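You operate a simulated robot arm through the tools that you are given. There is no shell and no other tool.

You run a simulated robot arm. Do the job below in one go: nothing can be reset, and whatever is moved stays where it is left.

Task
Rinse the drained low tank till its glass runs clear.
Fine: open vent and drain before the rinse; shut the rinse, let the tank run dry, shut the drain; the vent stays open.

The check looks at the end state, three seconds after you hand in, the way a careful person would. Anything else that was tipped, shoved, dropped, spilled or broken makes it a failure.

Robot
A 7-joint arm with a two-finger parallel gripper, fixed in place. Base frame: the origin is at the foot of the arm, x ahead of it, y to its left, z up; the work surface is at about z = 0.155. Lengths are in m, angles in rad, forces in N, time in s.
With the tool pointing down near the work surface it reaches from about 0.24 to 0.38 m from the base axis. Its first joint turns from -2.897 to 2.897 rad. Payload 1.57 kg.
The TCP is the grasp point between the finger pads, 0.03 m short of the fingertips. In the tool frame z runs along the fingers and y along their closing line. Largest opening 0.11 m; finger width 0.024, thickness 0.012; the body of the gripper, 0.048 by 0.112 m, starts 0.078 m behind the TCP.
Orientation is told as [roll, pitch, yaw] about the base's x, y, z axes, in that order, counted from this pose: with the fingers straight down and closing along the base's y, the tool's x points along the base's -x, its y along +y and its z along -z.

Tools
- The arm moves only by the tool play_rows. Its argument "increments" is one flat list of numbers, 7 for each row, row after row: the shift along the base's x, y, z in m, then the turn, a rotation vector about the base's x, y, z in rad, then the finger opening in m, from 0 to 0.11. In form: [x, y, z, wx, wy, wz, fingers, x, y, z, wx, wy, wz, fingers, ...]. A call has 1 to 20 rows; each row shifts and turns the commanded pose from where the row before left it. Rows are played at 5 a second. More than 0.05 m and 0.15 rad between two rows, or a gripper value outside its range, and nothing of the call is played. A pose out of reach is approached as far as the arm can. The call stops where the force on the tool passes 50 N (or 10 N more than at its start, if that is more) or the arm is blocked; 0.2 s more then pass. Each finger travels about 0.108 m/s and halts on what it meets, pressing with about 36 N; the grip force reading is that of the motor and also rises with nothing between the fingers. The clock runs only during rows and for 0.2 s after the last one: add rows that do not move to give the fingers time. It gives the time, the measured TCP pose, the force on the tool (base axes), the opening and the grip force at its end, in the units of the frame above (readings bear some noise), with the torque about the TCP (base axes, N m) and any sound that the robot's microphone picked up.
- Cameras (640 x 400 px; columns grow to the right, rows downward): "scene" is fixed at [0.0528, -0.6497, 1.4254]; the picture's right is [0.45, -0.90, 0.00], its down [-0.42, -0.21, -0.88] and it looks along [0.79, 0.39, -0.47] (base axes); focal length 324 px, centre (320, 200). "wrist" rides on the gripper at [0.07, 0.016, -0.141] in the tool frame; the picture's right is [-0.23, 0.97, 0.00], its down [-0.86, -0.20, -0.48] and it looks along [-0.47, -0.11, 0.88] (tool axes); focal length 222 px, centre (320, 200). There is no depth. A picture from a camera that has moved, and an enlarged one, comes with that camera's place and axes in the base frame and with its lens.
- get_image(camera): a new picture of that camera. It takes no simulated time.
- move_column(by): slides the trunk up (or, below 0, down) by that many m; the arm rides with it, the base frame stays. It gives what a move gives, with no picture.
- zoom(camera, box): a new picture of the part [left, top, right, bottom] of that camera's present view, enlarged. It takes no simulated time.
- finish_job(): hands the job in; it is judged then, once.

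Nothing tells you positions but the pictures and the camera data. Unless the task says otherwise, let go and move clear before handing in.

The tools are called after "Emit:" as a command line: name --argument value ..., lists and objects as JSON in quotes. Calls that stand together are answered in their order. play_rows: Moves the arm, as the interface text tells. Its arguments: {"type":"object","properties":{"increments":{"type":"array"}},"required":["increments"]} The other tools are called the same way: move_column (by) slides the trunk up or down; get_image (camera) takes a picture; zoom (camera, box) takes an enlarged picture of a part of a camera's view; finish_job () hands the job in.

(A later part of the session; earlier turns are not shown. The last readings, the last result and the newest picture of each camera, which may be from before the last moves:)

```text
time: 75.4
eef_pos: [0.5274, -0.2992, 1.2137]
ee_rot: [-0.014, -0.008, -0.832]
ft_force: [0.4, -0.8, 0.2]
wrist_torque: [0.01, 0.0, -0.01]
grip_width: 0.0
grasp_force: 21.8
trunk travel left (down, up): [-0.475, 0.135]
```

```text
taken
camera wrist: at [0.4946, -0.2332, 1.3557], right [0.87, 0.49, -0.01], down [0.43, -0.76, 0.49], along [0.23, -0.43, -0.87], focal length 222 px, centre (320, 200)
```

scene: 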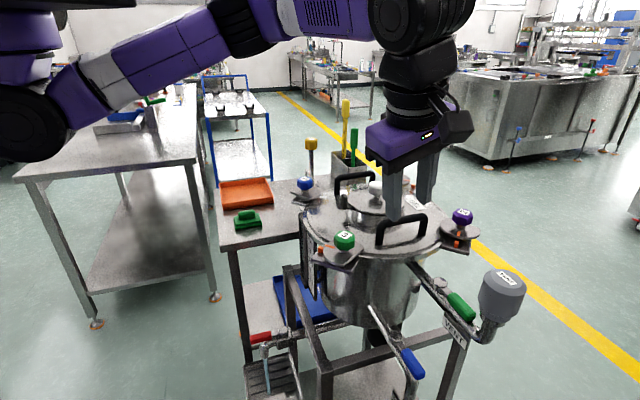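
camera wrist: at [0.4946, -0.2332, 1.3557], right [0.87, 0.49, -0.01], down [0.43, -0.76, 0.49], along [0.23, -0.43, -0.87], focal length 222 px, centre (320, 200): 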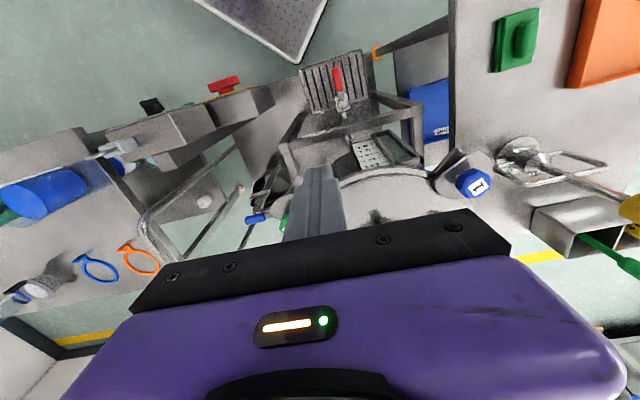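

Emit:
zoom --camera "wrist" --box '[320, 110, 448, 190]'

Emit:
zoom --camera "wrist" --box '[300, 45, 380, 115]'

```text
5.00 times, centred on (384, 150) of wrist
camera zoom: at [0.4946, -0.2332, 1.3557], right [0.87, 0.49, -0.01], down [0.43, -0.76, 0.49], along [0.23, -0.43, -0.87], focal length 1111 px, centre (0, 450)
```

zoom: 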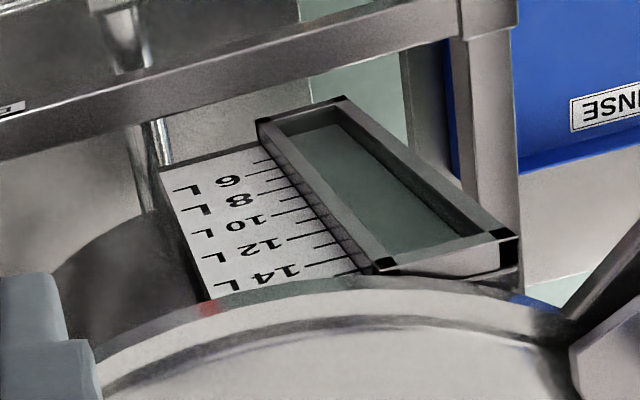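

```text
5.71 times, centred on (340, 80) of wrist
camera zoom: at [0.4946, -0.2332, 1.3557], right [0.87, 0.49, -0.01], down [0.43, -0.76, 0.49], along [0.23, -0.43, -0.87], focal length 1269 px, centre (206, 886)
```

zoom: 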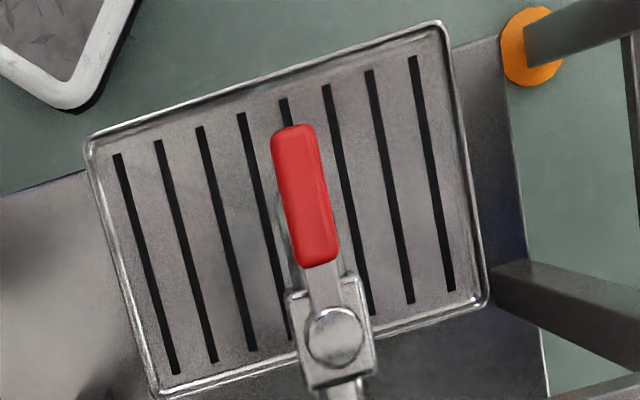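

The glass has already changed from dark blue to a neutral grey-green. I'll take a closer look and wait a few seconds to see whether it still changes.

Emit:
zoom --camera "wrist" --box '[366, 125, 430, 170]'

Emit:
play_rows --increments '[0, 0, 0, 0, 0, 0, 0, 0, 0, 0, 0, 0, 0, 0, 0, 0, 0, 0, 0, 0, 0, 0, 0, 0, 0, 0, 0, 0, 0, 0, 0, 0, 0, 0, 0, 0, 0, 0, 0, 0, 0, 0, 0, 0, 0, 0, 0, 0, 0, 0, 0, 0, 0, 0, 0, 0, 0, 0, 0, 0, 0, 0, 0, 0, 0, 0, 0, 0, 0, 0, 0, 0, 0, 0, 0, 0, 0, 0, 0, 0, 0, 0, 0, 0, 0, 0, 0, 0, 0, 0, 0, 0, 0, 0, 0, 0, 0, 0, 0, 0, 0, 0, 0, 0, 0, 0, 0, 0, 0, 0, 0, 0, 0, 0, 0, 0, 0, 0, 0, 0, 0, 0, 0, 0, 0, 0, 0, 0, 0, 0, 0, 0, 0, 0, 0, 0, 0, 0, 0, 0]'

Emit:
zoom --camera "wrist" --box '[366, 125, 430, 170]'

Emit:
zoom --camera "scene" --box '[230, 310, 342, 400]'

```text
8.89 times, centred on (398, 148) of wrist
camera zoom: at [0.4946, -0.2332, 1.3557], right [0.87, 0.49, -0.01], down [0.43, -0.76, 0.49], along [0.23, -0.43, -0.87], focal length 1974 px, centre (-373, 667)
```

zoom: 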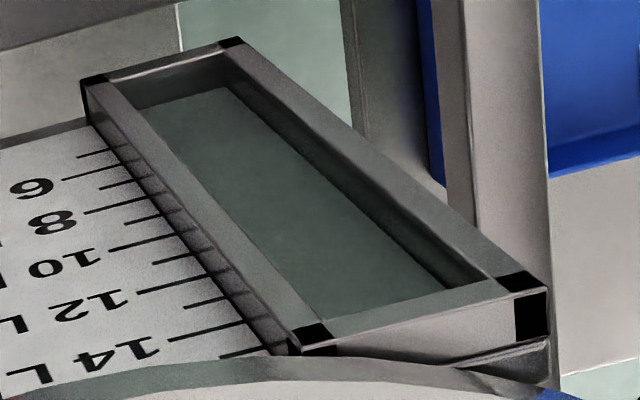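

```text
time: 79.6
eef_pos: [0.5296, -0.2989, 1.2154]
ee_rot: [-0.014, -0.008, -0.833]
ft_force: [-0.2, -0.4, -0.6]
wrist_torque: [-0.02, 0.01, -0.01]
grip_width: 0.0
grasp_force: 21.2
trunk travel left (down, up): [-0.475, 0.135]
```

```text
8.89 times, centred on (398, 148) of wrist
camera zoom: at [0.4945, -0.2333, 1.3556], right [0.87, 0.49, -0.01], down [0.43, -0.76, 0.49], along [0.23, -0.43, -0.87], focal length 1974 px, centre (-373, 667)
```

zoom: 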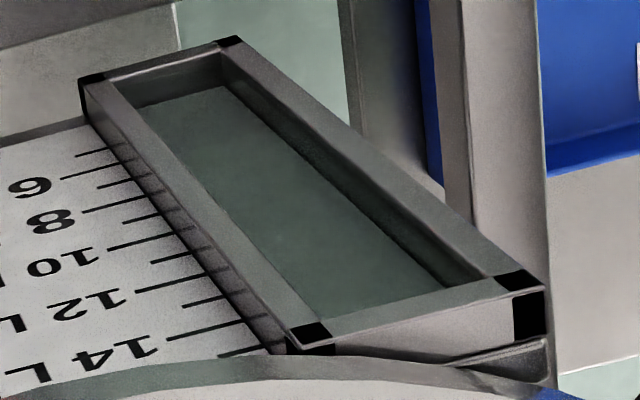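

```text
4.44 times, centred on (286, 355) of scene
camera zoom: at [0.0528, -0.6497, 1.4254], right [0.45, -0.9, 0.0], down [-0.42, -0.21, -0.88], along [0.79, 0.39, -0.47], focal length 1442 px, centre (471, -489)
```

zoom: 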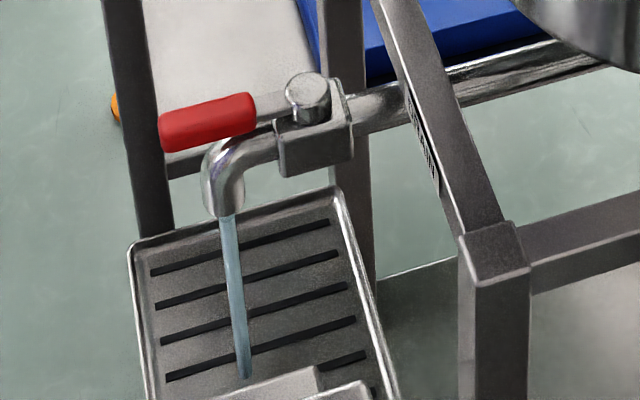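

The glass is unchanged between looks and now shows only the neutral background, so it is running clear. I'll return along the same path to shut the rinse.

Emit:
play_rows --increments '[-0.003, 0, 0, 0, -0.1, 0, 0, -0.003, 0, 0, 0, -0.1, 0, 0, -0.003, 0, 0, 0, -0.1, 0, 0, -0.005, -0.02, 0, -0.0306, 0.0013, 0.0998, 0, -0.005, -0.02, 0, -0.0306, 0.0013, 0.0998, 0, -0.005, -0.02, 0, -0.0306, 0.0013, 0.0998, 0, -0.005, -0.02, 0, -0.0306, 0.0013, 0.0998, 0, -0.005, -0.02, 0, -0.0306, 0.0013, 0.0998, 0, -0.005, -0.02, 0, -0.0306, 0.0013, 0.0998, 0, -0.005, -0.02, 0, -0.0306, 0.0013, 0.0998, 0, -0.005, -0.02, 0, -0.0306, 0.0013, 0.0998, 0, -0.003, -0.02, 0, -0.0306, 0.0013, 0.0998, 0, 0, -0.02, 0, -0.0306, 0.0013, 0.0998, 0, 0, -0.02, 0, -0.0306, 0.0013, 0.0998, 0, 0, -0.02, 0, -0.0306, 0.0013, 0.0998, 0.02, 0, -0.02, 0, -0.0306, 0.0013, 0.0998, 0.045, 0, -0.02, 0, -0.0306, 0.0013, 0.0998, 0.045, 0, 0, 0, -0.0306, 0.0013, 0.0998, 0.045, 0, 0, 0, -0.0306, 0.0013, 0.0998, 0.045, 0, 0, 0, 0, 0, 0, 0.045]'

Emit:
move_column --by -0.22

Emit:
zoom --camera "wrist" --box '[220, 80, 420, 220]'

Emit:
get_image --camera "scene"

```text
time: 83.8
eef_pos: [0.4786, -0.5795, 1.2144]
ee_rot: [-0.234, -0.189, 0.859]
ft_force: [-0.2, 0.5, -0.4]
wrist_torque: [0.0, 0.0, 0.03]
grip_width: 0.0451
grasp_force: 0.0
trunk travel left (down, up): [-0.475, 0.135]
```

```text
time: 86.1
eef_pos: [0.4779, -0.5799, 0.995]
ee_rot: [-0.233, -0.189, 0.857]
ft_force: [0.2, 0.3, 0.4]
wrist_torque: [0.02, -0.02, 0.0]
grip_width: 0.0446
grasp_force: 0.0
trunk travel left (down, up): [-0.255, 0.355]
```

```text
2.86 times, centred on (320, 150) of wrist
camera zoom: at [0.3799, -0.6171, 1.1136], right [-0.54, 0.82, -0.18], down [0.55, 0.51, 0.66], along [0.64, 0.26, -0.73], focal length 635 px, centre (320, 343)
```

zoom: 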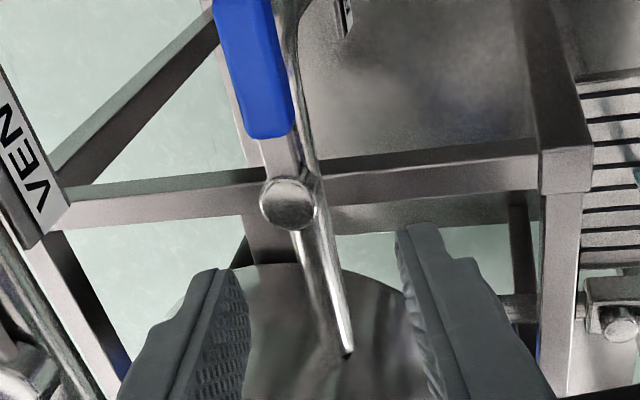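

```text
taken
```

scene: 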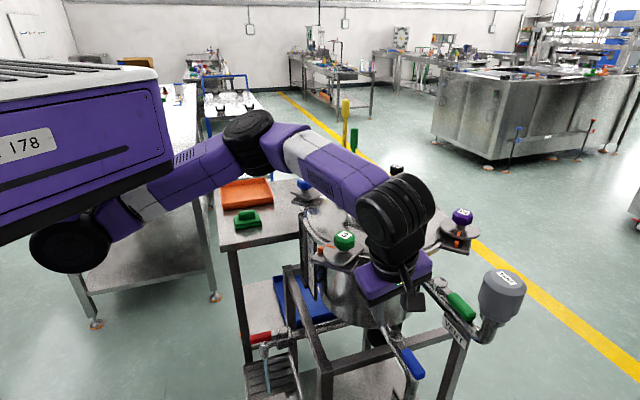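

Emit:
play_rows --increments '[0.013, -0.022, -0.01, 0, 0, 0, 0.045, 0.013, -0.0217, -0.02, 0, 0, 0, 0.045, 0, 0, -0.02, 0, 0, 0, 0.045, 0, 0, 0, 0, 0, 0, 0.045]'

Emit:
zoom --camera "wrist" --box '[220, 80, 420, 220]'

Emit:
zoom --camera "scene" --box '[350, 250, 530, 370]'

```text
time: 87.1
eef_pos: [0.5054, -0.621, 0.9442]
ee_rot: [-0.235, -0.193, 0.858]
ft_force: [-0.2, 0.2, 0.2]
wrist_torque: [-0.03, 0.01, 0.01]
grip_width: 0.045
grasp_force: 0.0
trunk travel left (down, up): [-0.255, 0.355]
```

```text
2.86 times, centred on (320, 150) of wrist
camera zoom: at [0.4066, -0.6595, 1.0631], right [-0.54, 0.82, -0.18], down [0.55, 0.51, 0.66], along [0.64, 0.26, -0.73], focal length 635 px, centre (320, 343)
```

zoom: 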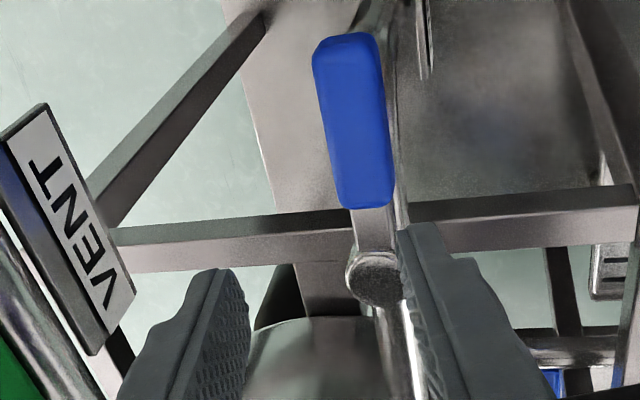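

```text
3.33 times, centred on (440, 310) of scene
camera zoom: at [0.0528, -0.6497, 1.4254], right [0.45, -0.9, 0.0], down [-0.42, -0.21, -0.88], along [0.79, 0.39, -0.47], focal length 1082 px, centre (-80, -167)
```

zoom: 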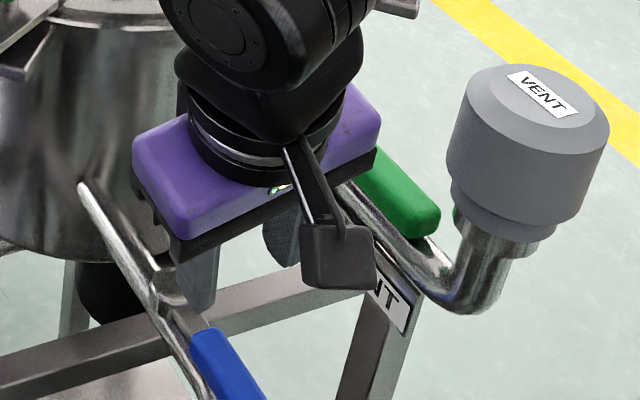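

Emit:
play_rows --increments '[-0.001, -0.0015, -0.025, 0, 0, 0, 0.045, 0, 0, -0.02, 0, 0, 0, 0.045, 0, 0, -0.02, 0, 0, 0, 0.045, 0, 0, 0, 0, 0, 0, 0.045]'

Emit:
zoom --camera "wrist" --box '[220, 80, 420, 220]'

```text
time: 88.1
eef_pos: [0.5029, -0.6233, 0.8808]
ee_rot: [-0.235, -0.192, 0.858]
ft_force: [1.2, -0.8, 0.9]
wrist_torque: [-0.03, 0.0, -0.02]
grip_width: 0.045
grasp_force: 0.1
trunk travel left (down, up): [-0.255, 0.355]
```

```text
2.86 times, centred on (320, 150) of wrist
camera zoom: at [0.4053, -0.6622, 0.9982], right [-0.54, 0.82, -0.18], down [0.55, 0.51, 0.66], along [0.64, 0.26, -0.73], focal length 635 px, centre (320, 343)
```

zoom: 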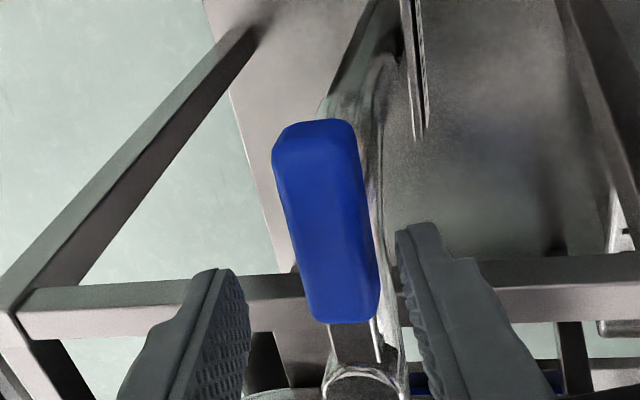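

Emit:
play_rows --increments '[0, 0, -0.02, 0, 0, 0, 0.045, 0, 0, 0, 0, 0, 0, 0.037, 0, 0, 0, 0, 0, 0, 0.037]'

Emit:
play_rows --increments '[-0.004, 0.0043, 0, 0.0308, -0.0013, -0.1004, 0.037, -0.0036, 0.0048, 0, 0.0308, -0.0013, -0.1004, 0.037, -0.003, 0.005, 0, 0.0308, -0.0013, -0.1004, 0.037, -0.0025, 0.0054, 0, 0.0308, -0.0013, -0.1004, 0.037, -0.0019, 0.0056, 0, 0.0308, -0.0013, -0.1004, 0.037, -0.0013, 0.0057, 0, 0.0308, -0.0013, -0.1004, 0.037, 0, 0, 0, 0, 0, 0, 0.037]'

Emit:
get_image --camera "wrist"

```text
time: 88.9
eef_pos: [0.5046, -0.6248, 0.8597]
ee_rot: [-0.234, -0.19, 0.858]
ft_force: [-0.1, -0.8, 0.4]
wrist_torque: [0.0, 0.01, -0.03]
grip_width: 0.0372
grasp_force: 0.1
trunk travel left (down, up): [-0.255, 0.355]
```

```text
time: 90.5
eef_pos: [0.4876, -0.5931, 0.8598]
ee_rot: [-0.074, -0.289, 0.217]
ft_force: [0.0, -0.7, 0.2]
wrist_torque: [0.01, 0.02, 0.02]
grip_width: 0.0369
grasp_force: 0.0
trunk travel left (down, up): [-0.255, 0.355]
```

```text
taken
camera wrist: at [0.3763, -0.5885, 0.9748], right [0.03, 1.0, -0.01], down [0.7, -0.01, 0.72], along [0.72, -0.02, -0.7], focal length 222 px, centre (320, 200)
```

wrist: 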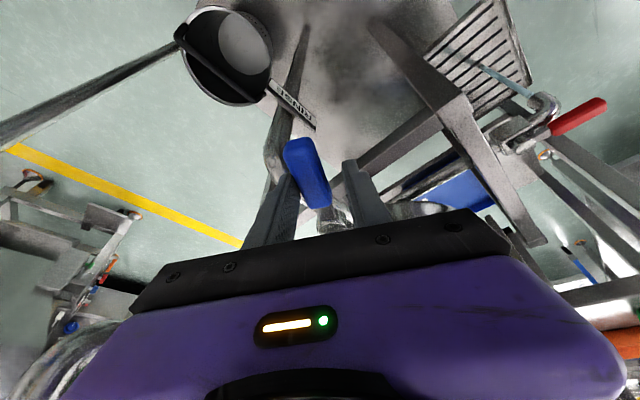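

Emit:
play_rows --increments '[-0.0008, 0.0059, 0, 0.0308, -0.0013, -0.1004, 0.037, -0.0001, 0.0059, 0, 0.0308, -0.0013, -0.1004, 0.037, 0.0005, 0.0059, 0, 0.0308, -0.0013, -0.1004, 0.037, 0.0012, 0.0057, 0, 0.0308, -0.0013, -0.1004, 0.037, 0.0017, 0.0057, 0, 0.0308, -0.0013, -0.1004, 0.037, 0, 0, 0, 0, 0, 0, 0.037]'

Emit:
get_image --camera "wrist"

Emit:
zoom --camera "scene" --box '[310, 270, 470, 370]'

```text
time: 91.9
eef_pos: [0.4894, -0.5649, 0.8589]
ee_rot: [0.082, -0.288, -0.331]
ft_force: [-0.6, -0.4, 0.2]
wrist_torque: [0.0, 0.0, 0.01]
grip_width: 0.0379
grasp_force: 0.5
trunk travel left (down, up): [-0.255, 0.355]
```

```text
taken
camera wrist: at [0.3886, -0.5244, 0.977], right [0.5, 0.85, 0.14], down [0.57, -0.45, 0.68], along [0.65, -0.26, -0.72], focal length 222 px, centre (320, 200)
```

wrist: 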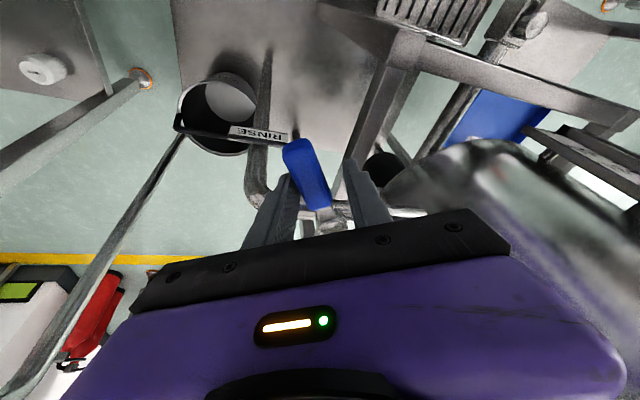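

```text
4.00 times, centred on (390, 320) of scene
camera zoom: at [0.0528, -0.6497, 1.4254], right [0.45, -0.9, 0.0], down [-0.42, -0.21, -0.88], along [0.79, 0.39, -0.47], focal length 1298 px, centre (40, -280)
```

zoom: 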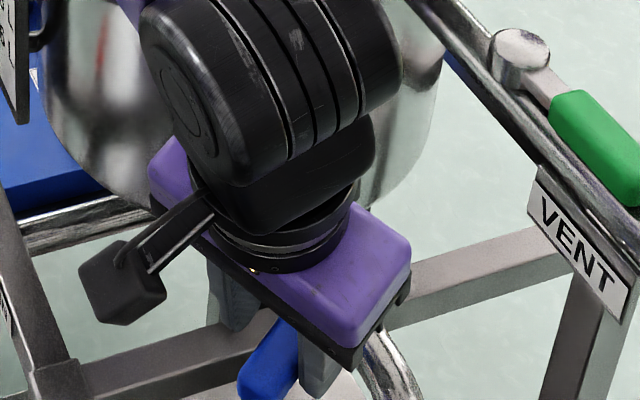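

Emit:
play_rows --increments '[0.0023, 0.0054, 0, 0, 0, 0, 0.037, 0.0029, 0.0052, 0, 0, 0, 0, 0.037, 0.0034, 0.0048, 0, 0.0154, -0.0006, -0.0502, 0.037, 0, 0, 0, 0, 0, 0, 0.037]'

Emit:
get_image --camera "wrist"

Emit:
zoom --camera "scene" --box '[310, 250, 470, 370]'

```text
time: 92.9
eef_pos: [0.4981, -0.548, 0.8592]
ee_rot: [0.099, -0.283, -0.385]
ft_force: [-0.8, -0.8, -1.1]
wrist_torque: [-0.03, -0.02, -0.03]
grip_width: 0.0376
grasp_force: 0.4
trunk travel left (down, up): [-0.255, 0.355]
```

```text
taken
camera wrist: at [0.3999, -0.505, 0.9768], right [0.54, 0.83, 0.15], down [0.55, -0.49, 0.68], along [0.64, -0.28, -0.72], focal length 222 px, centre (320, 200)
```

wrist: 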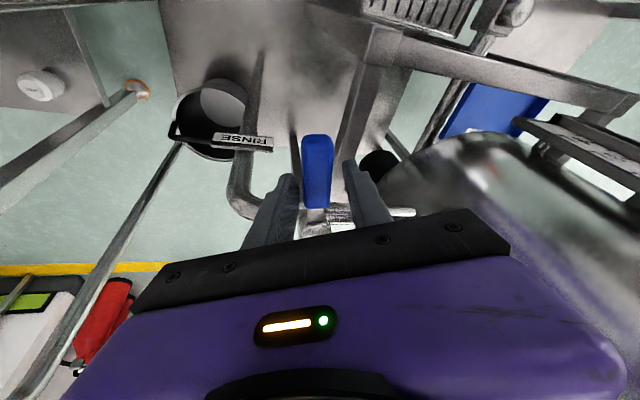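

```text
3.33 times, centred on (390, 310) of scene
camera zoom: at [0.0528, -0.6497, 1.4254], right [0.45, -0.9, 0.0], down [-0.42, -0.21, -0.88], along [0.79, 0.39, -0.47], focal length 1082 px, centre (87, -167)
```

zoom: 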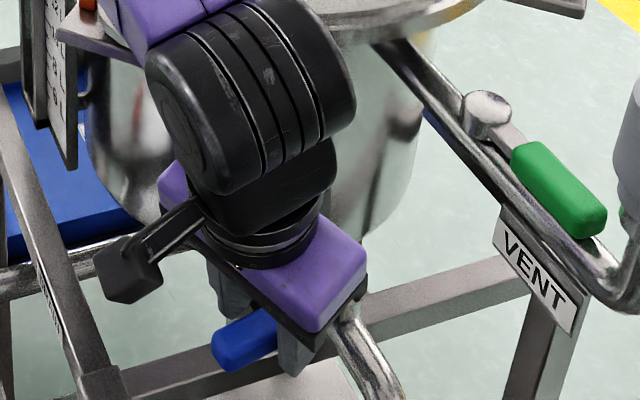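

Emit:
play_rows --increments '[0.0025, 0.003, 0, 0.0308, -0.0013, -0.1004, 0.037, 0.0025, 0.003, 0, 0.0308, -0.0013, -0.1004, 0.037, 0.002, 0.0022, 0, 0.0154, -0.0006, -0.0502, 0.037, 0, 0, 0, 0, 0, 0, 0.037]'

Emit:
get_image --camera "wrist"

Emit:
zoom --camera "scene" --box '[310, 250, 470, 370]'

```text
time: 93.9
eef_pos: [0.5041, -0.5393, 0.8591]
ee_rot: [0.168, -0.249, -0.652]
ft_force: [0.0, -1.0, -0.3]
wrist_torque: [-0.07, 0.01, 0.0]
grip_width: 0.0375
grasp_force: 0.9
trunk travel left (down, up): [-0.255, 0.355]
```

```text
taken
camera wrist: at [0.419, -0.4824, 0.981], right [0.73, 0.65, 0.21], down [0.4, -0.66, 0.63], along [0.55, -0.38, -0.74], focal length 222 px, centre (320, 200)
```

wrist: 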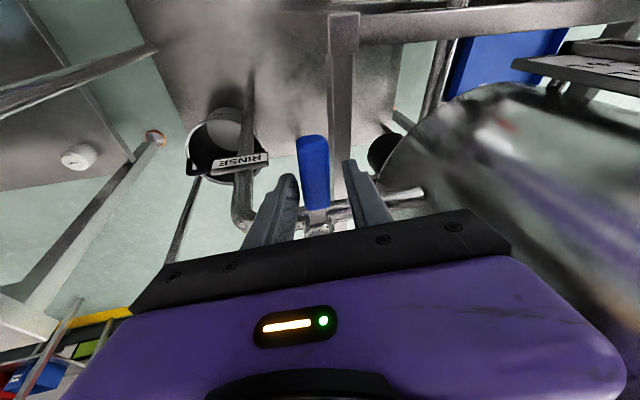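

```text
3.33 times, centred on (390, 310) of scene
camera zoom: at [0.0528, -0.6497, 1.4254], right [0.45, -0.9, 0.0], down [-0.42, -0.21, -0.88], along [0.79, 0.39, -0.47], focal length 1082 px, centre (87, -167)
```

zoom: 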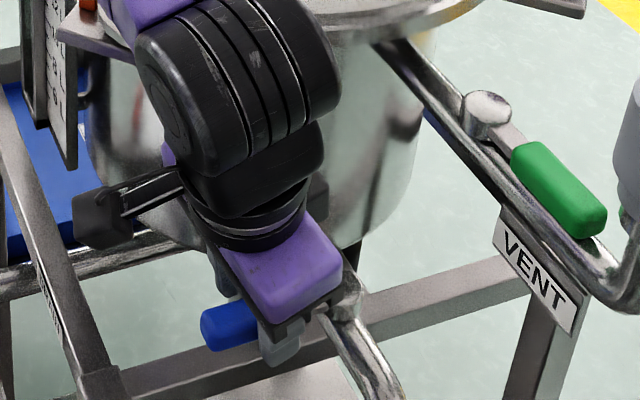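

Emit:
play_rows --increments '[0.002, 0.0018, 0, 0.0077, -0.0003, -0.0251, 0.037, 0.002, 0.0018, 0, 0.0077, -0.0003, -0.0251, 0.037, 0.002, 0.0017, 0, 0.0077, -0.0003, -0.0251, 0.037, 0, 0, 0, 0, 0, 0, 0.037]'

Emit:
get_image --camera "wrist"

Emit:
zoom --camera "scene" --box '[230, 300, 390, 400]'

```text
time: 94.9
eef_pos: [0.5095, -0.5356, 0.8603]
ee_rot: [0.185, -0.233, -0.735]
ft_force: [-7.1, -11.7, 1.9]
wrist_torque: [-0.44, 0.19, -0.2]
grip_width: 0.0485
grasp_force: 6.5
trunk travel left (down, up): [-0.255, 0.355]
```

```text
taken
camera wrist: at [0.4282, -0.4736, 0.9825], right [0.78, 0.59, 0.23], down [0.35, -0.7, 0.62], along [0.52, -0.4, -0.75], focal length 222 px, centre (320, 200)
```

wrist: 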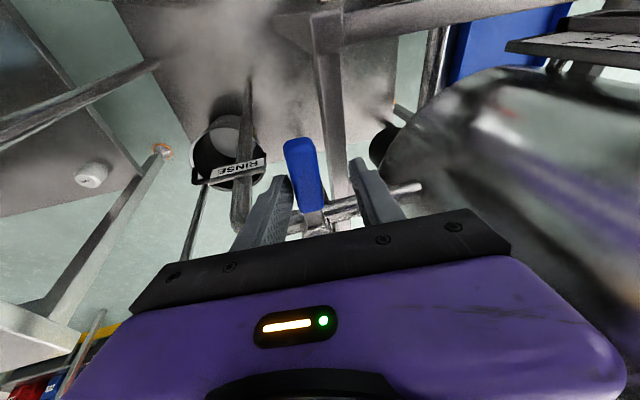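

```text
4.00 times, centred on (310, 350) of scene
camera zoom: at [0.0528, -0.6497, 1.4254], right [0.45, -0.9, 0.0], down [-0.42, -0.21, -0.88], along [0.79, 0.39, -0.47], focal length 1298 px, centre (360, -400)
```

zoom: 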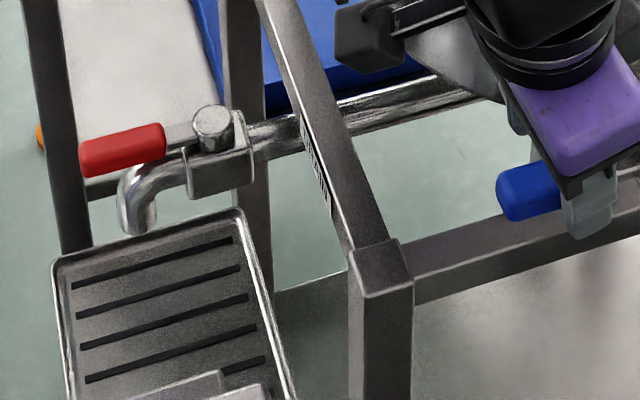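

The rinse lever is against its closed stop and the drain stream has stopped. I'll open the fingers a little, ease off, lift clear and raise the trunk.

Emit:
play_rows --increments '[-0.002, -0.0018, 0, 0, 0, 0, 0.05, -0.002, -0.0018, 0, 0, 0, 0, 0.05, 0, 0, 0.02, 0, 0, 0, 0.05, -0.002, -0.002, 0.025, 0, 0, 0, 0.05, -0.006, -0.006, 0.03, 0, 0, 0, 0.05, -0.01, -0.006, 0.03, 0, 0, 0, 0.05, -0.01, 0, 0.03, 0, 0, 0, 0.05, 0, 0, 0, 0, 0, 0, 0.05]'

Emit:
move_column --by 0.22

Emit:
get_image --camera "wrist"

Emit:
get_image --camera "scene"

```text
time: 96.7
eef_pos: [0.4772, -0.5525, 0.997]
ee_rot: [0.187, -0.234, -0.735]
ft_force: [0.5, 0.8, 0.2]
wrist_torque: [-0.01, -0.01, 0.04]
grip_width: 0.0502
grasp_force: 0.0
trunk travel left (down, up): [-0.255, 0.355]
```

```text
time: 99.1
eef_pos: [0.4775, -0.5526, 1.2157]
ee_rot: [0.185, -0.234, -0.735]
ft_force: [0.6, 0.6, -0.8]
wrist_torque: [-0.02, -0.03, -0.01]
grip_width: 0.05
grasp_force: 0.0
trunk travel left (down, up): [-0.475, 0.135]
```

```text
taken
camera wrist: at [0.3956, -0.4918, 1.3383], right [0.77, 0.59, 0.23], down [0.35, -0.7, 0.62], along [0.53, -0.4, -0.75], focal length 222 px, centre (320, 200)
```

wrist: 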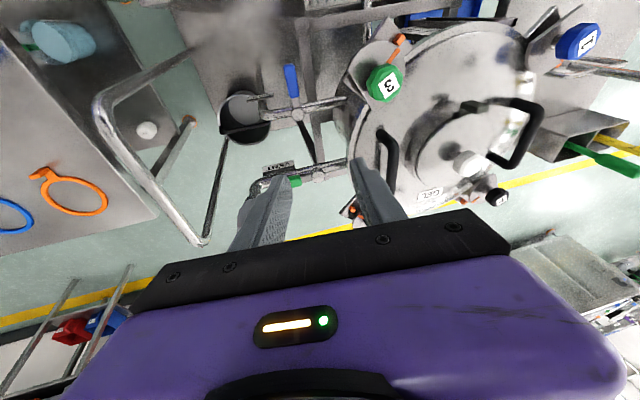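

```text
taken
```

scene: 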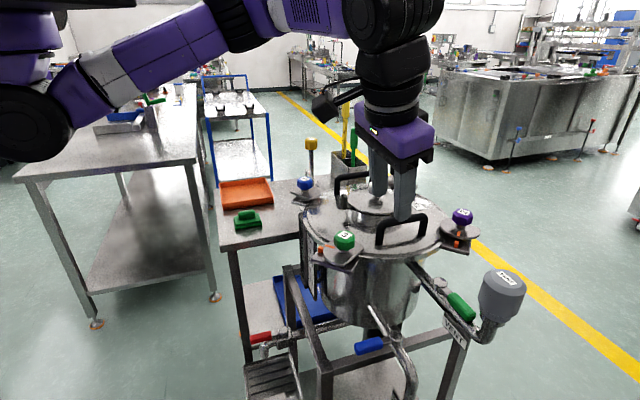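

Emit:
zoom --camera "scene" --box '[340, 310, 420, 360]'

Emit:
zoom --camera "scene" --box '[230, 310, 342, 400]'

Emit:
zoom --camera "scene" --box '[280, 200, 500, 340]'

```text
8.00 times, centred on (380, 335) of scene
camera zoom: at [0.0528, -0.6497, 1.4254], right [0.45, -0.9, 0.0], down [-0.42, -0.21, -0.88], along [0.79, 0.39, -0.47], focal length 2596 px, centre (-160, -880)
```

zoom: 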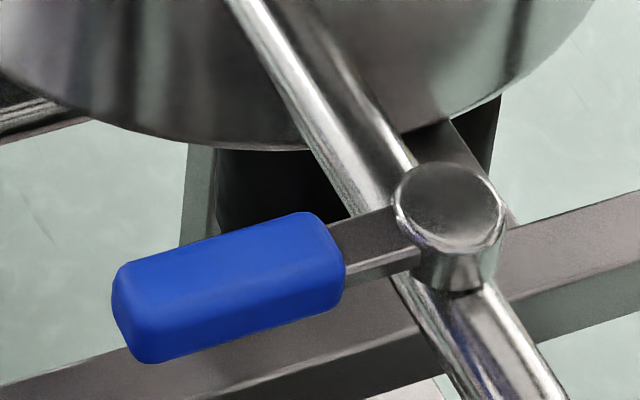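

```text
4.44 times, centred on (286, 355) of scene
camera zoom: at [0.0528, -0.6497, 1.4254], right [0.45, -0.9, 0.0], down [-0.42, -0.21, -0.88], along [0.79, 0.39, -0.47], focal length 1442 px, centre (471, -489)
```

zoom: 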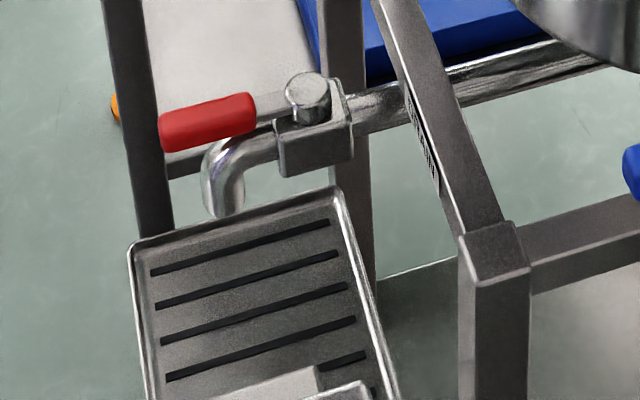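

```text
2.86 times, centred on (390, 270) of scene
camera zoom: at [0.0528, -0.6497, 1.4254], right [0.45, -0.9, 0.0], down [-0.42, -0.21, -0.88], along [0.79, 0.39, -0.47], focal length 927 px, centre (120, 0)
```

zoom: 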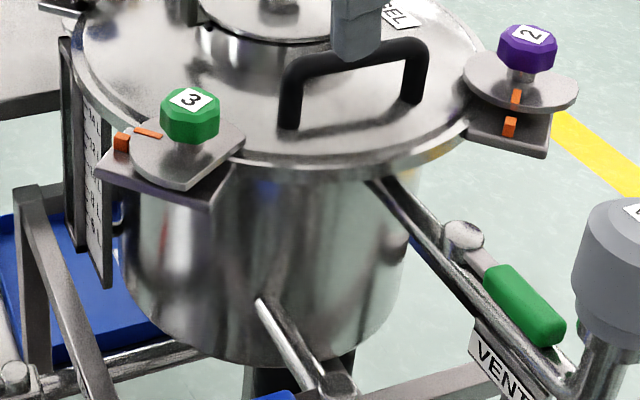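

The rinse lever is exactly back at its shut position and the drain has stopped running. I'll look at the glass once more on the way to the drain valve.

Emit:
play_rows --increments '[0, 0.02, 0, 0, 0, 0, 0.03, 0, 0.02, 0, 0, 0, 0, 0.01, 0, 0.02, 0, 0, 0, 0, 0, 0, 0.02, 0, 0, 0, 0, 0, 0.005, 0.02, 0, 0, 0, 0, 0, 0.005, 0.02, 0, 0, 0, 0, 0, 0.005, 0.02, 0, 0, 0, 0, 0, 0.005, 0.02, 0, 0, 0, 0, 0, 0.005, 0.02, 0, 0, 0, 0, 0, 0.005, 0.02, 0, 0, 0, 0, 0, 0.005, 0.02, 0, 0, 0.05, -0.02, 0, 0.005, 0.02, 0, 0, 0.08, -0.02, 0, 0.005, 0.01, 0, 0, 0.08, -0.02, 0, 0.005, 0, 0, 0, 0.08, -0.02, 0, 0, 0, 0, 0, 0, 0, 0]'

Emit:
get_image --camera "wrist"

Emit:
zoom --camera "wrist" --box '[366, 115, 430, 160]'

```text
time: 102.3
eef_pos: [0.5286, -0.3022, 1.2152]
ee_rot: [-0.015, -0.021, -0.789]
ft_force: [-0.4, 0.6, 0.6]
wrist_torque: [-0.01, 0.0, 0.01]
grip_width: 0.0
grasp_force: 21.2
trunk travel left (down, up): [-0.475, 0.135]
```

```text
taken
camera wrist: at [0.4894, -0.2365, 1.3553], right [0.85, 0.52, -0.01], down [0.46, -0.73, 0.5], along [0.26, -0.43, -0.87], focal length 222 px, centre (320, 200)
```

wrist: 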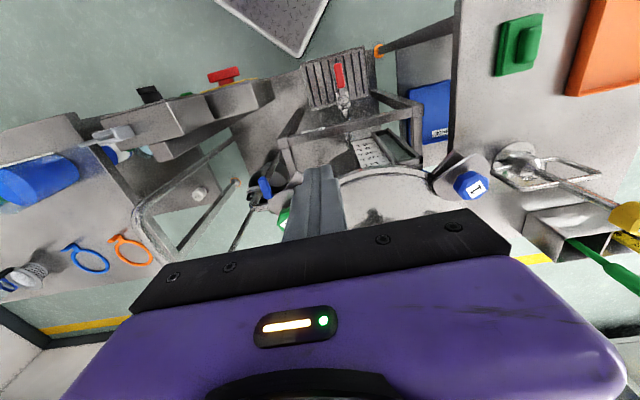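

```text
8.89 times, centred on (398, 138) of wrist
camera zoom: at [0.4894, -0.2365, 1.3553], right [0.85, 0.52, -0.01], down [0.46, -0.73, 0.5], along [0.26, -0.43, -0.87], focal length 1974 px, centre (-373, 756)
```

zoom: 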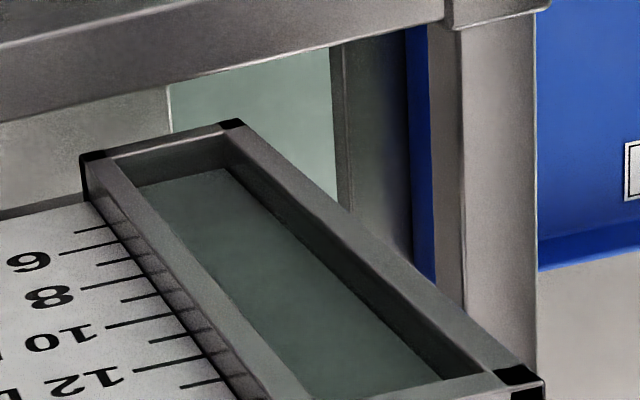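

The glass is clear and empty, so now I'll shut the drain. I'll use the closed fingers to push the red lever back from its outer side, away from the rail. First I yaw at a safe radius, then come down.

Emit:
play_rows --increments '[0.015, 0.015, 0, 0.008, 0.012, 0, 0, 0.015, 0.015, 0, 0.007, 0.009, 0, 0, 0.015, 0.015, 0, 0, 0, 0.13, 0, 0, 0, 0, 0, 0, 0.131, 0, 0, 0, 0, 0, 0, 0.131, 0, 0, 0, 0, 0, 0, 0.131, 0, 0, 0, 0, 0, 0, 0.131, 0, 0, 0, 0, 0, 0, 0.131, 0, 0, 0, 0, 0, 0, 0.131, 0, 0, 0, 0, 0, 0, 0.131, 0, 0, 0, 0, 0, 0, 0.131, 0, 0, 0, 0, 0, 0, 0.131, 0, 0, 0, 0, 0, 0, 0.131, 0, 0, 0, 0, 0, 0, 0.131, 0, 0, 0, 0, 0, 0, 0, 0]'

Emit:
get_image --camera "wrist"

```text
time: 105.5
eef_pos: [0.5723, -0.2583, 1.2151]
ee_rot: [-0.02, 0.003, 0.783]
ft_force: [-0.3, -0.1, -0.1]
wrist_torque: [0.01, 0.0, 0.01]
grip_width: 0.0001
grasp_force: 20.8
trunk travel left (down, up): [-0.475, 0.135]
```

```text
taken
camera wrist: at [0.5095, -0.2922, 1.3572], right [-0.53, 0.85, -0.02], down [0.74, 0.47, 0.48], along [0.42, 0.24, -0.88], focal length 222 px, centre (320, 200)
```

wrist: 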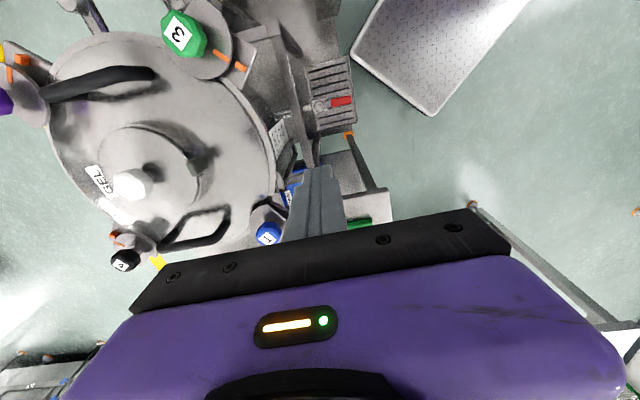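

Emit:
play_rows --increments '[-0.003, 0.003, -0.04, 0, 0, 0, 0, -0.003, 0.003, -0.04, 0, 0, 0, 0, -0.003, 0.003, -0.04, 0, 0, 0, 0, -0.003, 0.003, -0.04, 0, 0, 0, 0, -0.003, 0.002, -0.04, 0, 0, 0, 0, -0.005, 0, -0.04, 0, 0, 0, 0, -0.01, 0, -0.04, 0, 0, 0, 0, -0.012, 0, -0.04, 0, 0, 0, 0, -0.011, -0.001, -0.04, 0, 0, 0, 0, 0, 0, 0, 0, 0, 0, 0]'

Emit:
get_image --camera "wrist"

Emit:
get_image --camera "scene"

```text
time: 107.7
eef_pos: [0.5191, -0.2436, 0.8541]
ee_rot: [-0.019, 0.003, 0.783]
ft_force: [0.2, -0.5, -0.2]
wrist_torque: [0.01, -0.03, -0.02]
grip_width: 0.0
grasp_force: 21.3
trunk travel left (down, up): [-0.475, 0.135]
```

```text
taken
camera wrist: at [0.4566, -0.2779, 0.9957], right [-0.53, 0.85, -0.02], down [0.74, 0.47, 0.48], along [0.42, 0.24, -0.88], focal length 222 px, centre (320, 200)
```

wrist: 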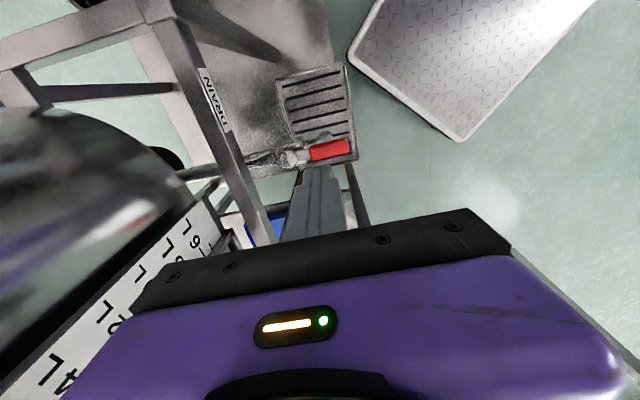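

```text
taken
```

scene: 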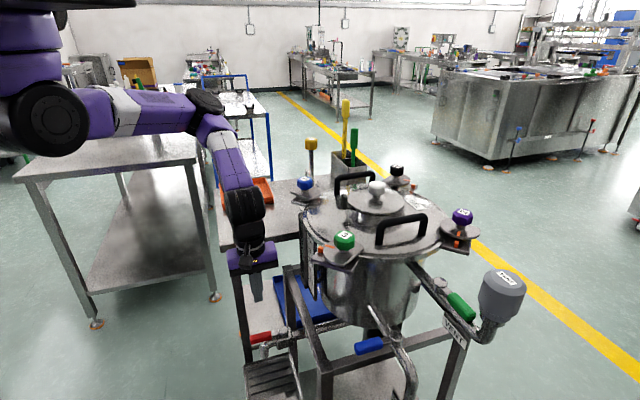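

Emit:
zoom --camera "wrist" --box '[250, 110, 378, 190]'

```text
5.00 times, centred on (314, 150) of wrist
camera zoom: at [0.4566, -0.2779, 0.9957], right [-0.53, 0.85, -0.02], down [0.74, 0.47, 0.48], along [0.42, 0.24, -0.88], focal length 1111 px, centre (350, 450)
```

zoom: 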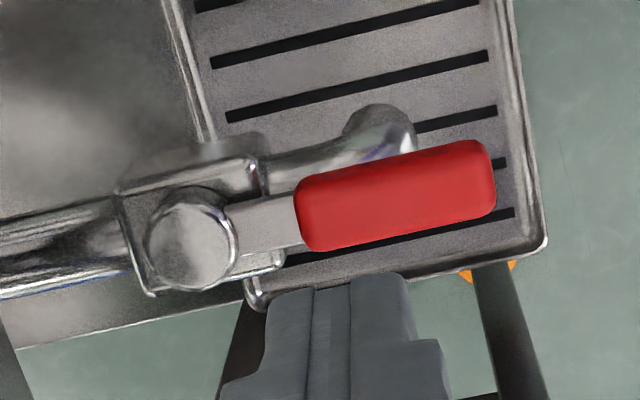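

Emit:
play_rows --increments '[-0.0035, -0.0035, -0.03, 0, 0, 0, 0, 0, 0, -0.04, 0, 0, 0, 0, 0, 0, -0.04, 0, 0, 0, 0, 0, 0, -0.03, 0, 0, 0, 0, 0, 0, 0, 0, 0, 0, 0]'

Emit:
get_image --camera "wrist"

Emit:
zoom --camera "scene" --box '[220, 270, 348, 350]'

```text
time: 108.9
eef_pos: [0.5152, -0.249, 0.7125]
ee_rot: [-0.019, 0.001, 0.785]
ft_force: [-0.9, 0.3, -0.7]
wrist_torque: [0.01, 0.05, -0.01]
grip_width: 0.0
grasp_force: 21.4
trunk travel left (down, up): [-0.475, 0.135]
```

```text
taken
camera wrist: at [0.4519, -0.2831, 0.855], right [-0.53, 0.85, -0.02], down [0.74, 0.47, 0.48], along [0.42, 0.24, -0.88], focal length 222 px, centre (320, 200)
```

wrist: 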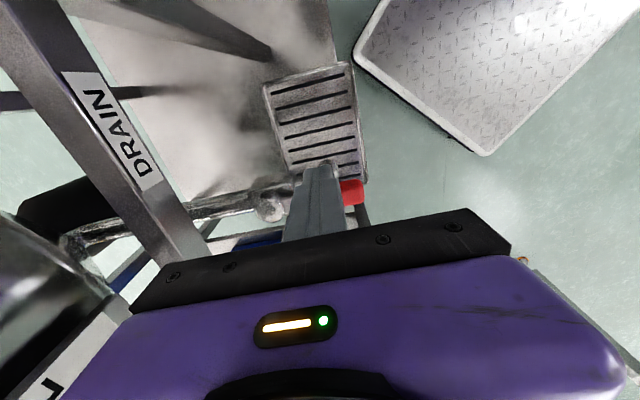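

```text
5.00 times, centred on (284, 310) of scene
camera zoom: at [0.0528, -0.6497, 1.4254], right [0.45, -0.9, 0.0], down [-0.42, -0.21, -0.88], along [0.79, 0.39, -0.47], focal length 1622 px, centre (500, -350)
```

zoom: 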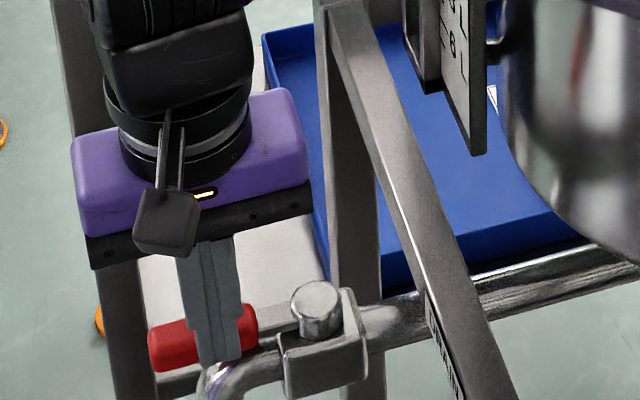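

Emit:
play_rows --increments '[0, 0, -0.02, 0, 0, 0, 0, 0, 0, -0.016, 0, 0, 0, 0, 0, 0, 0, 0, 0, 0, 0]'

Emit:
zoom --camera "scene" --box '[220, 270, 348, 350]'

Emit:
zoom --camera "wrist" --box '[240, 130, 400, 230]'

```text
time: 109.7
eef_pos: [0.5136, -0.249, 0.6783]
ee_rot: [-0.019, 0.003, 0.782]
ft_force: [0.2, -0.5, 0.0]
wrist_torque: [0.0, 0.01, -0.01]
grip_width: 0.0001
grasp_force: 21.5
trunk travel left (down, up): [-0.475, 0.135]
```

```text
5.00 times, centred on (284, 310) of scene
camera zoom: at [0.0528, -0.6497, 1.4254], right [0.45, -0.9, 0.0], down [-0.42, -0.21, -0.88], along [0.79, 0.39, -0.47], focal length 1622 px, centre (500, -350)
```

zoom: 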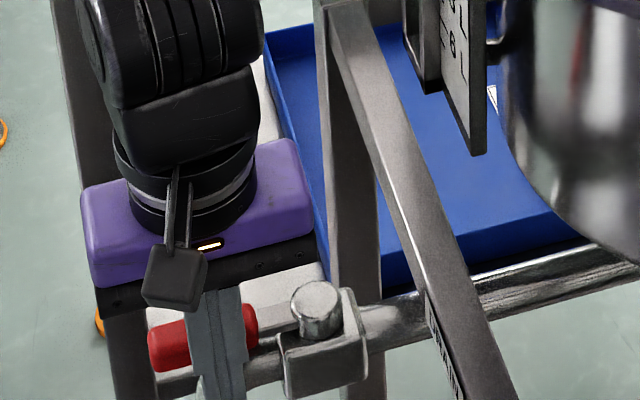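

```text
4.00 times, centred on (320, 180) of wrist
camera zoom: at [0.4523, -0.2833, 0.8197], right [-0.53, 0.85, -0.02], down [0.74, 0.47, 0.48], along [0.42, 0.24, -0.88], focal length 888 px, centre (320, 280)
```

zoom: 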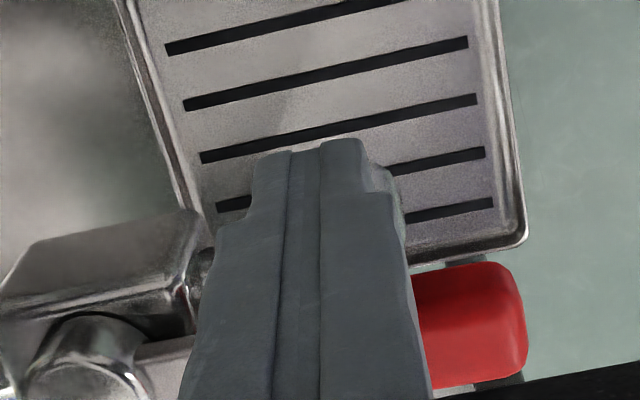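

The closed fingers are on the outer side of the red lever at the right height. I'll push it back towards its shut position in two stages.

Emit:
play_rows --increments '[0.0039, 0.0063, 0, 0, 0, 0, 0, 0.0047, 0.0056, 0, 0, 0, 0, 0, 0.0044, 0.0054, 0, 0, 0, 0, 0, 0.0044, 0.0051, 0, 0, 0, 0, 0, 0.0046, 0.005, 0, 0, 0, 0, 0, 0.005, 0.0044, 0, 0, 0, 0, 0, 0.0055, 0.004, 0, 0, 0, 0, 0, 0.0059, 0.0033, 0, 0, 0, 0, 0, 0, 0, 0, 0, 0, 0, 0]'

Emit:
zoom --camera "scene" --box '[220, 270, 348, 350]'

Emit:
get_image --camera "wrist"

```text
time: 111.7
eef_pos: [0.5546, -0.2091, 0.6795]
ee_rot: [-0.019, 0.002, 0.784]
ft_force: [0.3, -0.6, 0.7]
wrist_torque: [-0.01, -0.02, 0.01]
grip_width: 0.0002
grasp_force: 21.4
trunk travel left (down, up): [-0.475, 0.135]
```

```text
5.00 times, centred on (284, 310) of scene
camera zoom: at [0.0528, -0.6497, 1.4254], right [0.45, -0.9, 0.0], down [-0.42, -0.21, -0.88], along [0.79, 0.39, -0.47], focal length 1622 px, centre (500, -350)
```

zoom: 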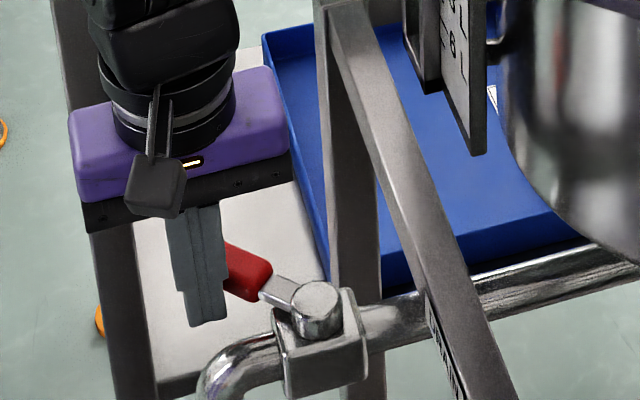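

```text
taken
camera wrist: at [0.4912, -0.2433, 0.8216], right [-0.53, 0.85, -0.02], down [0.74, 0.47, 0.48], along [0.42, 0.24, -0.88], focal length 222 px, centre (320, 200)
```

wrist: 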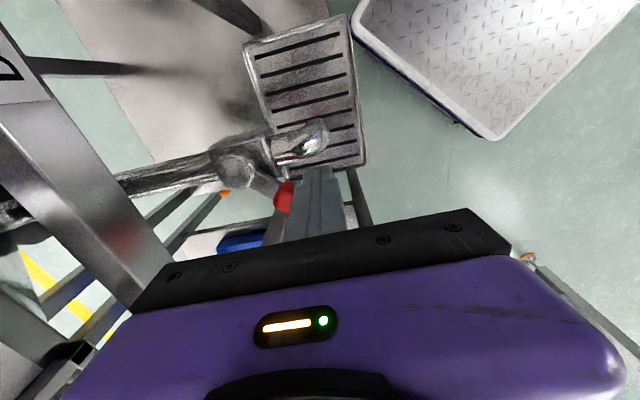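

Emit:
play_rows --increments '[0.0062, 0.0027, -0.001, 0, 0, 0, 0, 0.0065, 0.002, -0.001, 0, 0, 0, 0, 0.0066, 0.0013, 0, 0, 0, 0, 0, 0.0067, 0.0006, 0, 0, 0, 0, 0, 0.0068, 0, 0, 0, 0, 0, 0, 0.0067, -0.0008, 0, 0, 0, 0, 0, 0, 0, 0, 0, 0, 0, 0]'

Emit:
zoom --camera "scene" --box '[220, 270, 348, 350]'

Emit:
get_image --camera "wrist"

```text
time: 113.3
eef_pos: [0.5941, -0.203, 0.6773]
ee_rot: [-0.018, 0.001, 0.783]
ft_force: [-0.3, -0.6, -0.4]
wrist_torque: [0.02, 0.02, 0.01]
grip_width: 0.0001
grasp_force: 21.7
trunk travel left (down, up): [-0.475, 0.135]
```

```text
5.00 times, centred on (284, 310) of scene
camera zoom: at [0.0528, -0.6497, 1.4254], right [0.45, -0.9, 0.0], down [-0.42, -0.21, -0.88], along [0.79, 0.39, -0.47], focal length 1622 px, centre (500, -350)
```

zoom: 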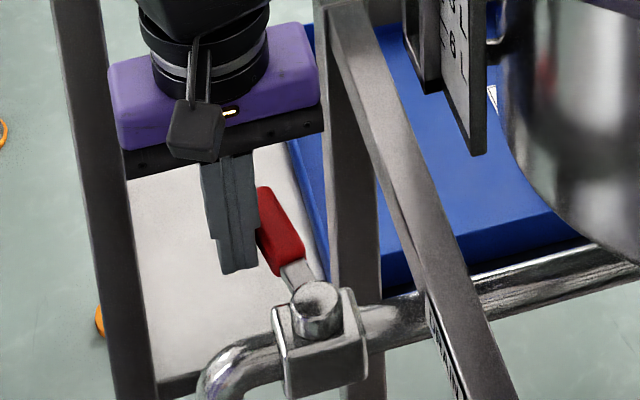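

```text
taken
camera wrist: at [0.5316, -0.2375, 0.8198], right [-0.53, 0.85, -0.02], down [0.74, 0.47, 0.48], along [0.42, 0.24, -0.88], focal length 222 px, centre (320, 200)
```

wrist: 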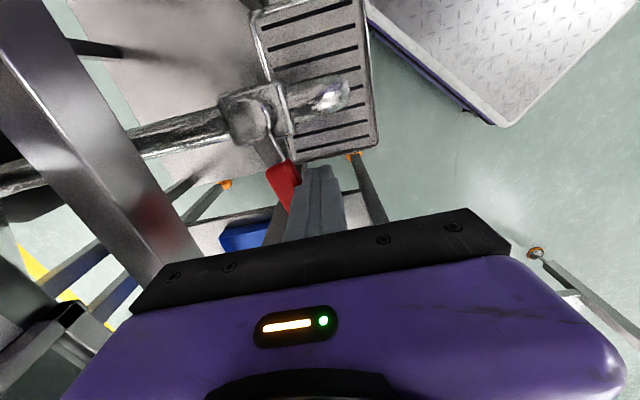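

Emit:
play_rows --increments '[0.0065, -0.0015, 0, 0, 0, 0, 0, 0.0064, -0.0021, 0, 0, 0, 0, 0, 0.0026, -0.0012, 0, 0, 0, 0, 0, 0.0026, -0.0014, 0, 0, 0, 0, 0, 0, 0, 0, 0, 0, 0, 0]'

Emit:
zoom --camera "scene" --box '[220, 270, 348, 350]'

Emit:
get_image --camera "wrist"

```text
time: 114.5
eef_pos: [0.611, -0.2078, 0.6787]
ee_rot: [-0.017, 0.002, 0.784]
ft_force: [-11.4, 9.8, 4.4]
wrist_torque: [0.22, 0.29, -0.01]
grip_width: 0.0
grasp_force: 20.9
trunk travel left (down, up): [-0.475, 0.135]
```

```text
5.00 times, centred on (284, 310) of scene
camera zoom: at [0.0528, -0.6497, 1.4254], right [0.45, -0.9, 0.0], down [-0.42, -0.21, -0.88], along [0.79, 0.39, -0.47], focal length 1622 px, centre (500, -350)
```

zoom: 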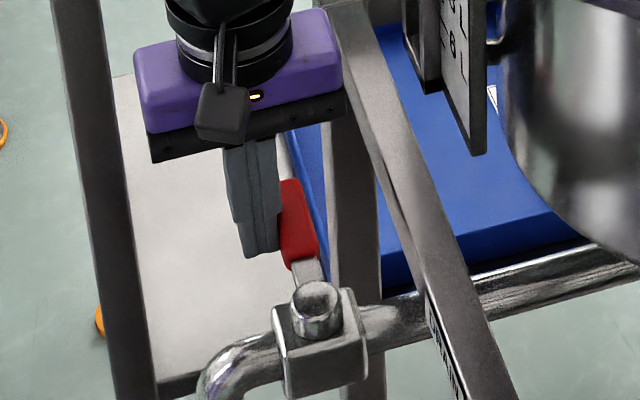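

```text
taken
camera wrist: at [0.5478, -0.2426, 0.8197], right [-0.53, 0.85, -0.02], down [0.74, 0.47, 0.48], along [0.42, 0.24, -0.88], focal length 222 px, centre (320, 200)
```

wrist: 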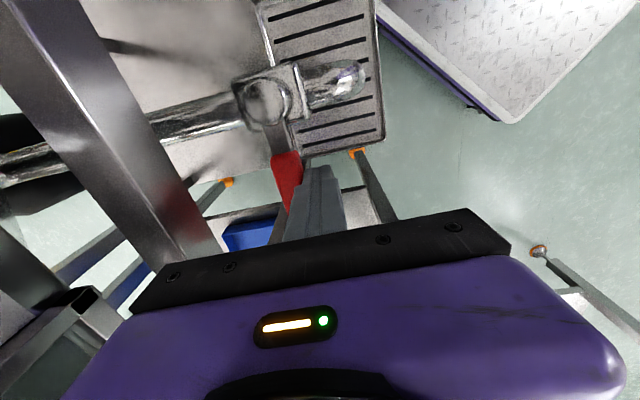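

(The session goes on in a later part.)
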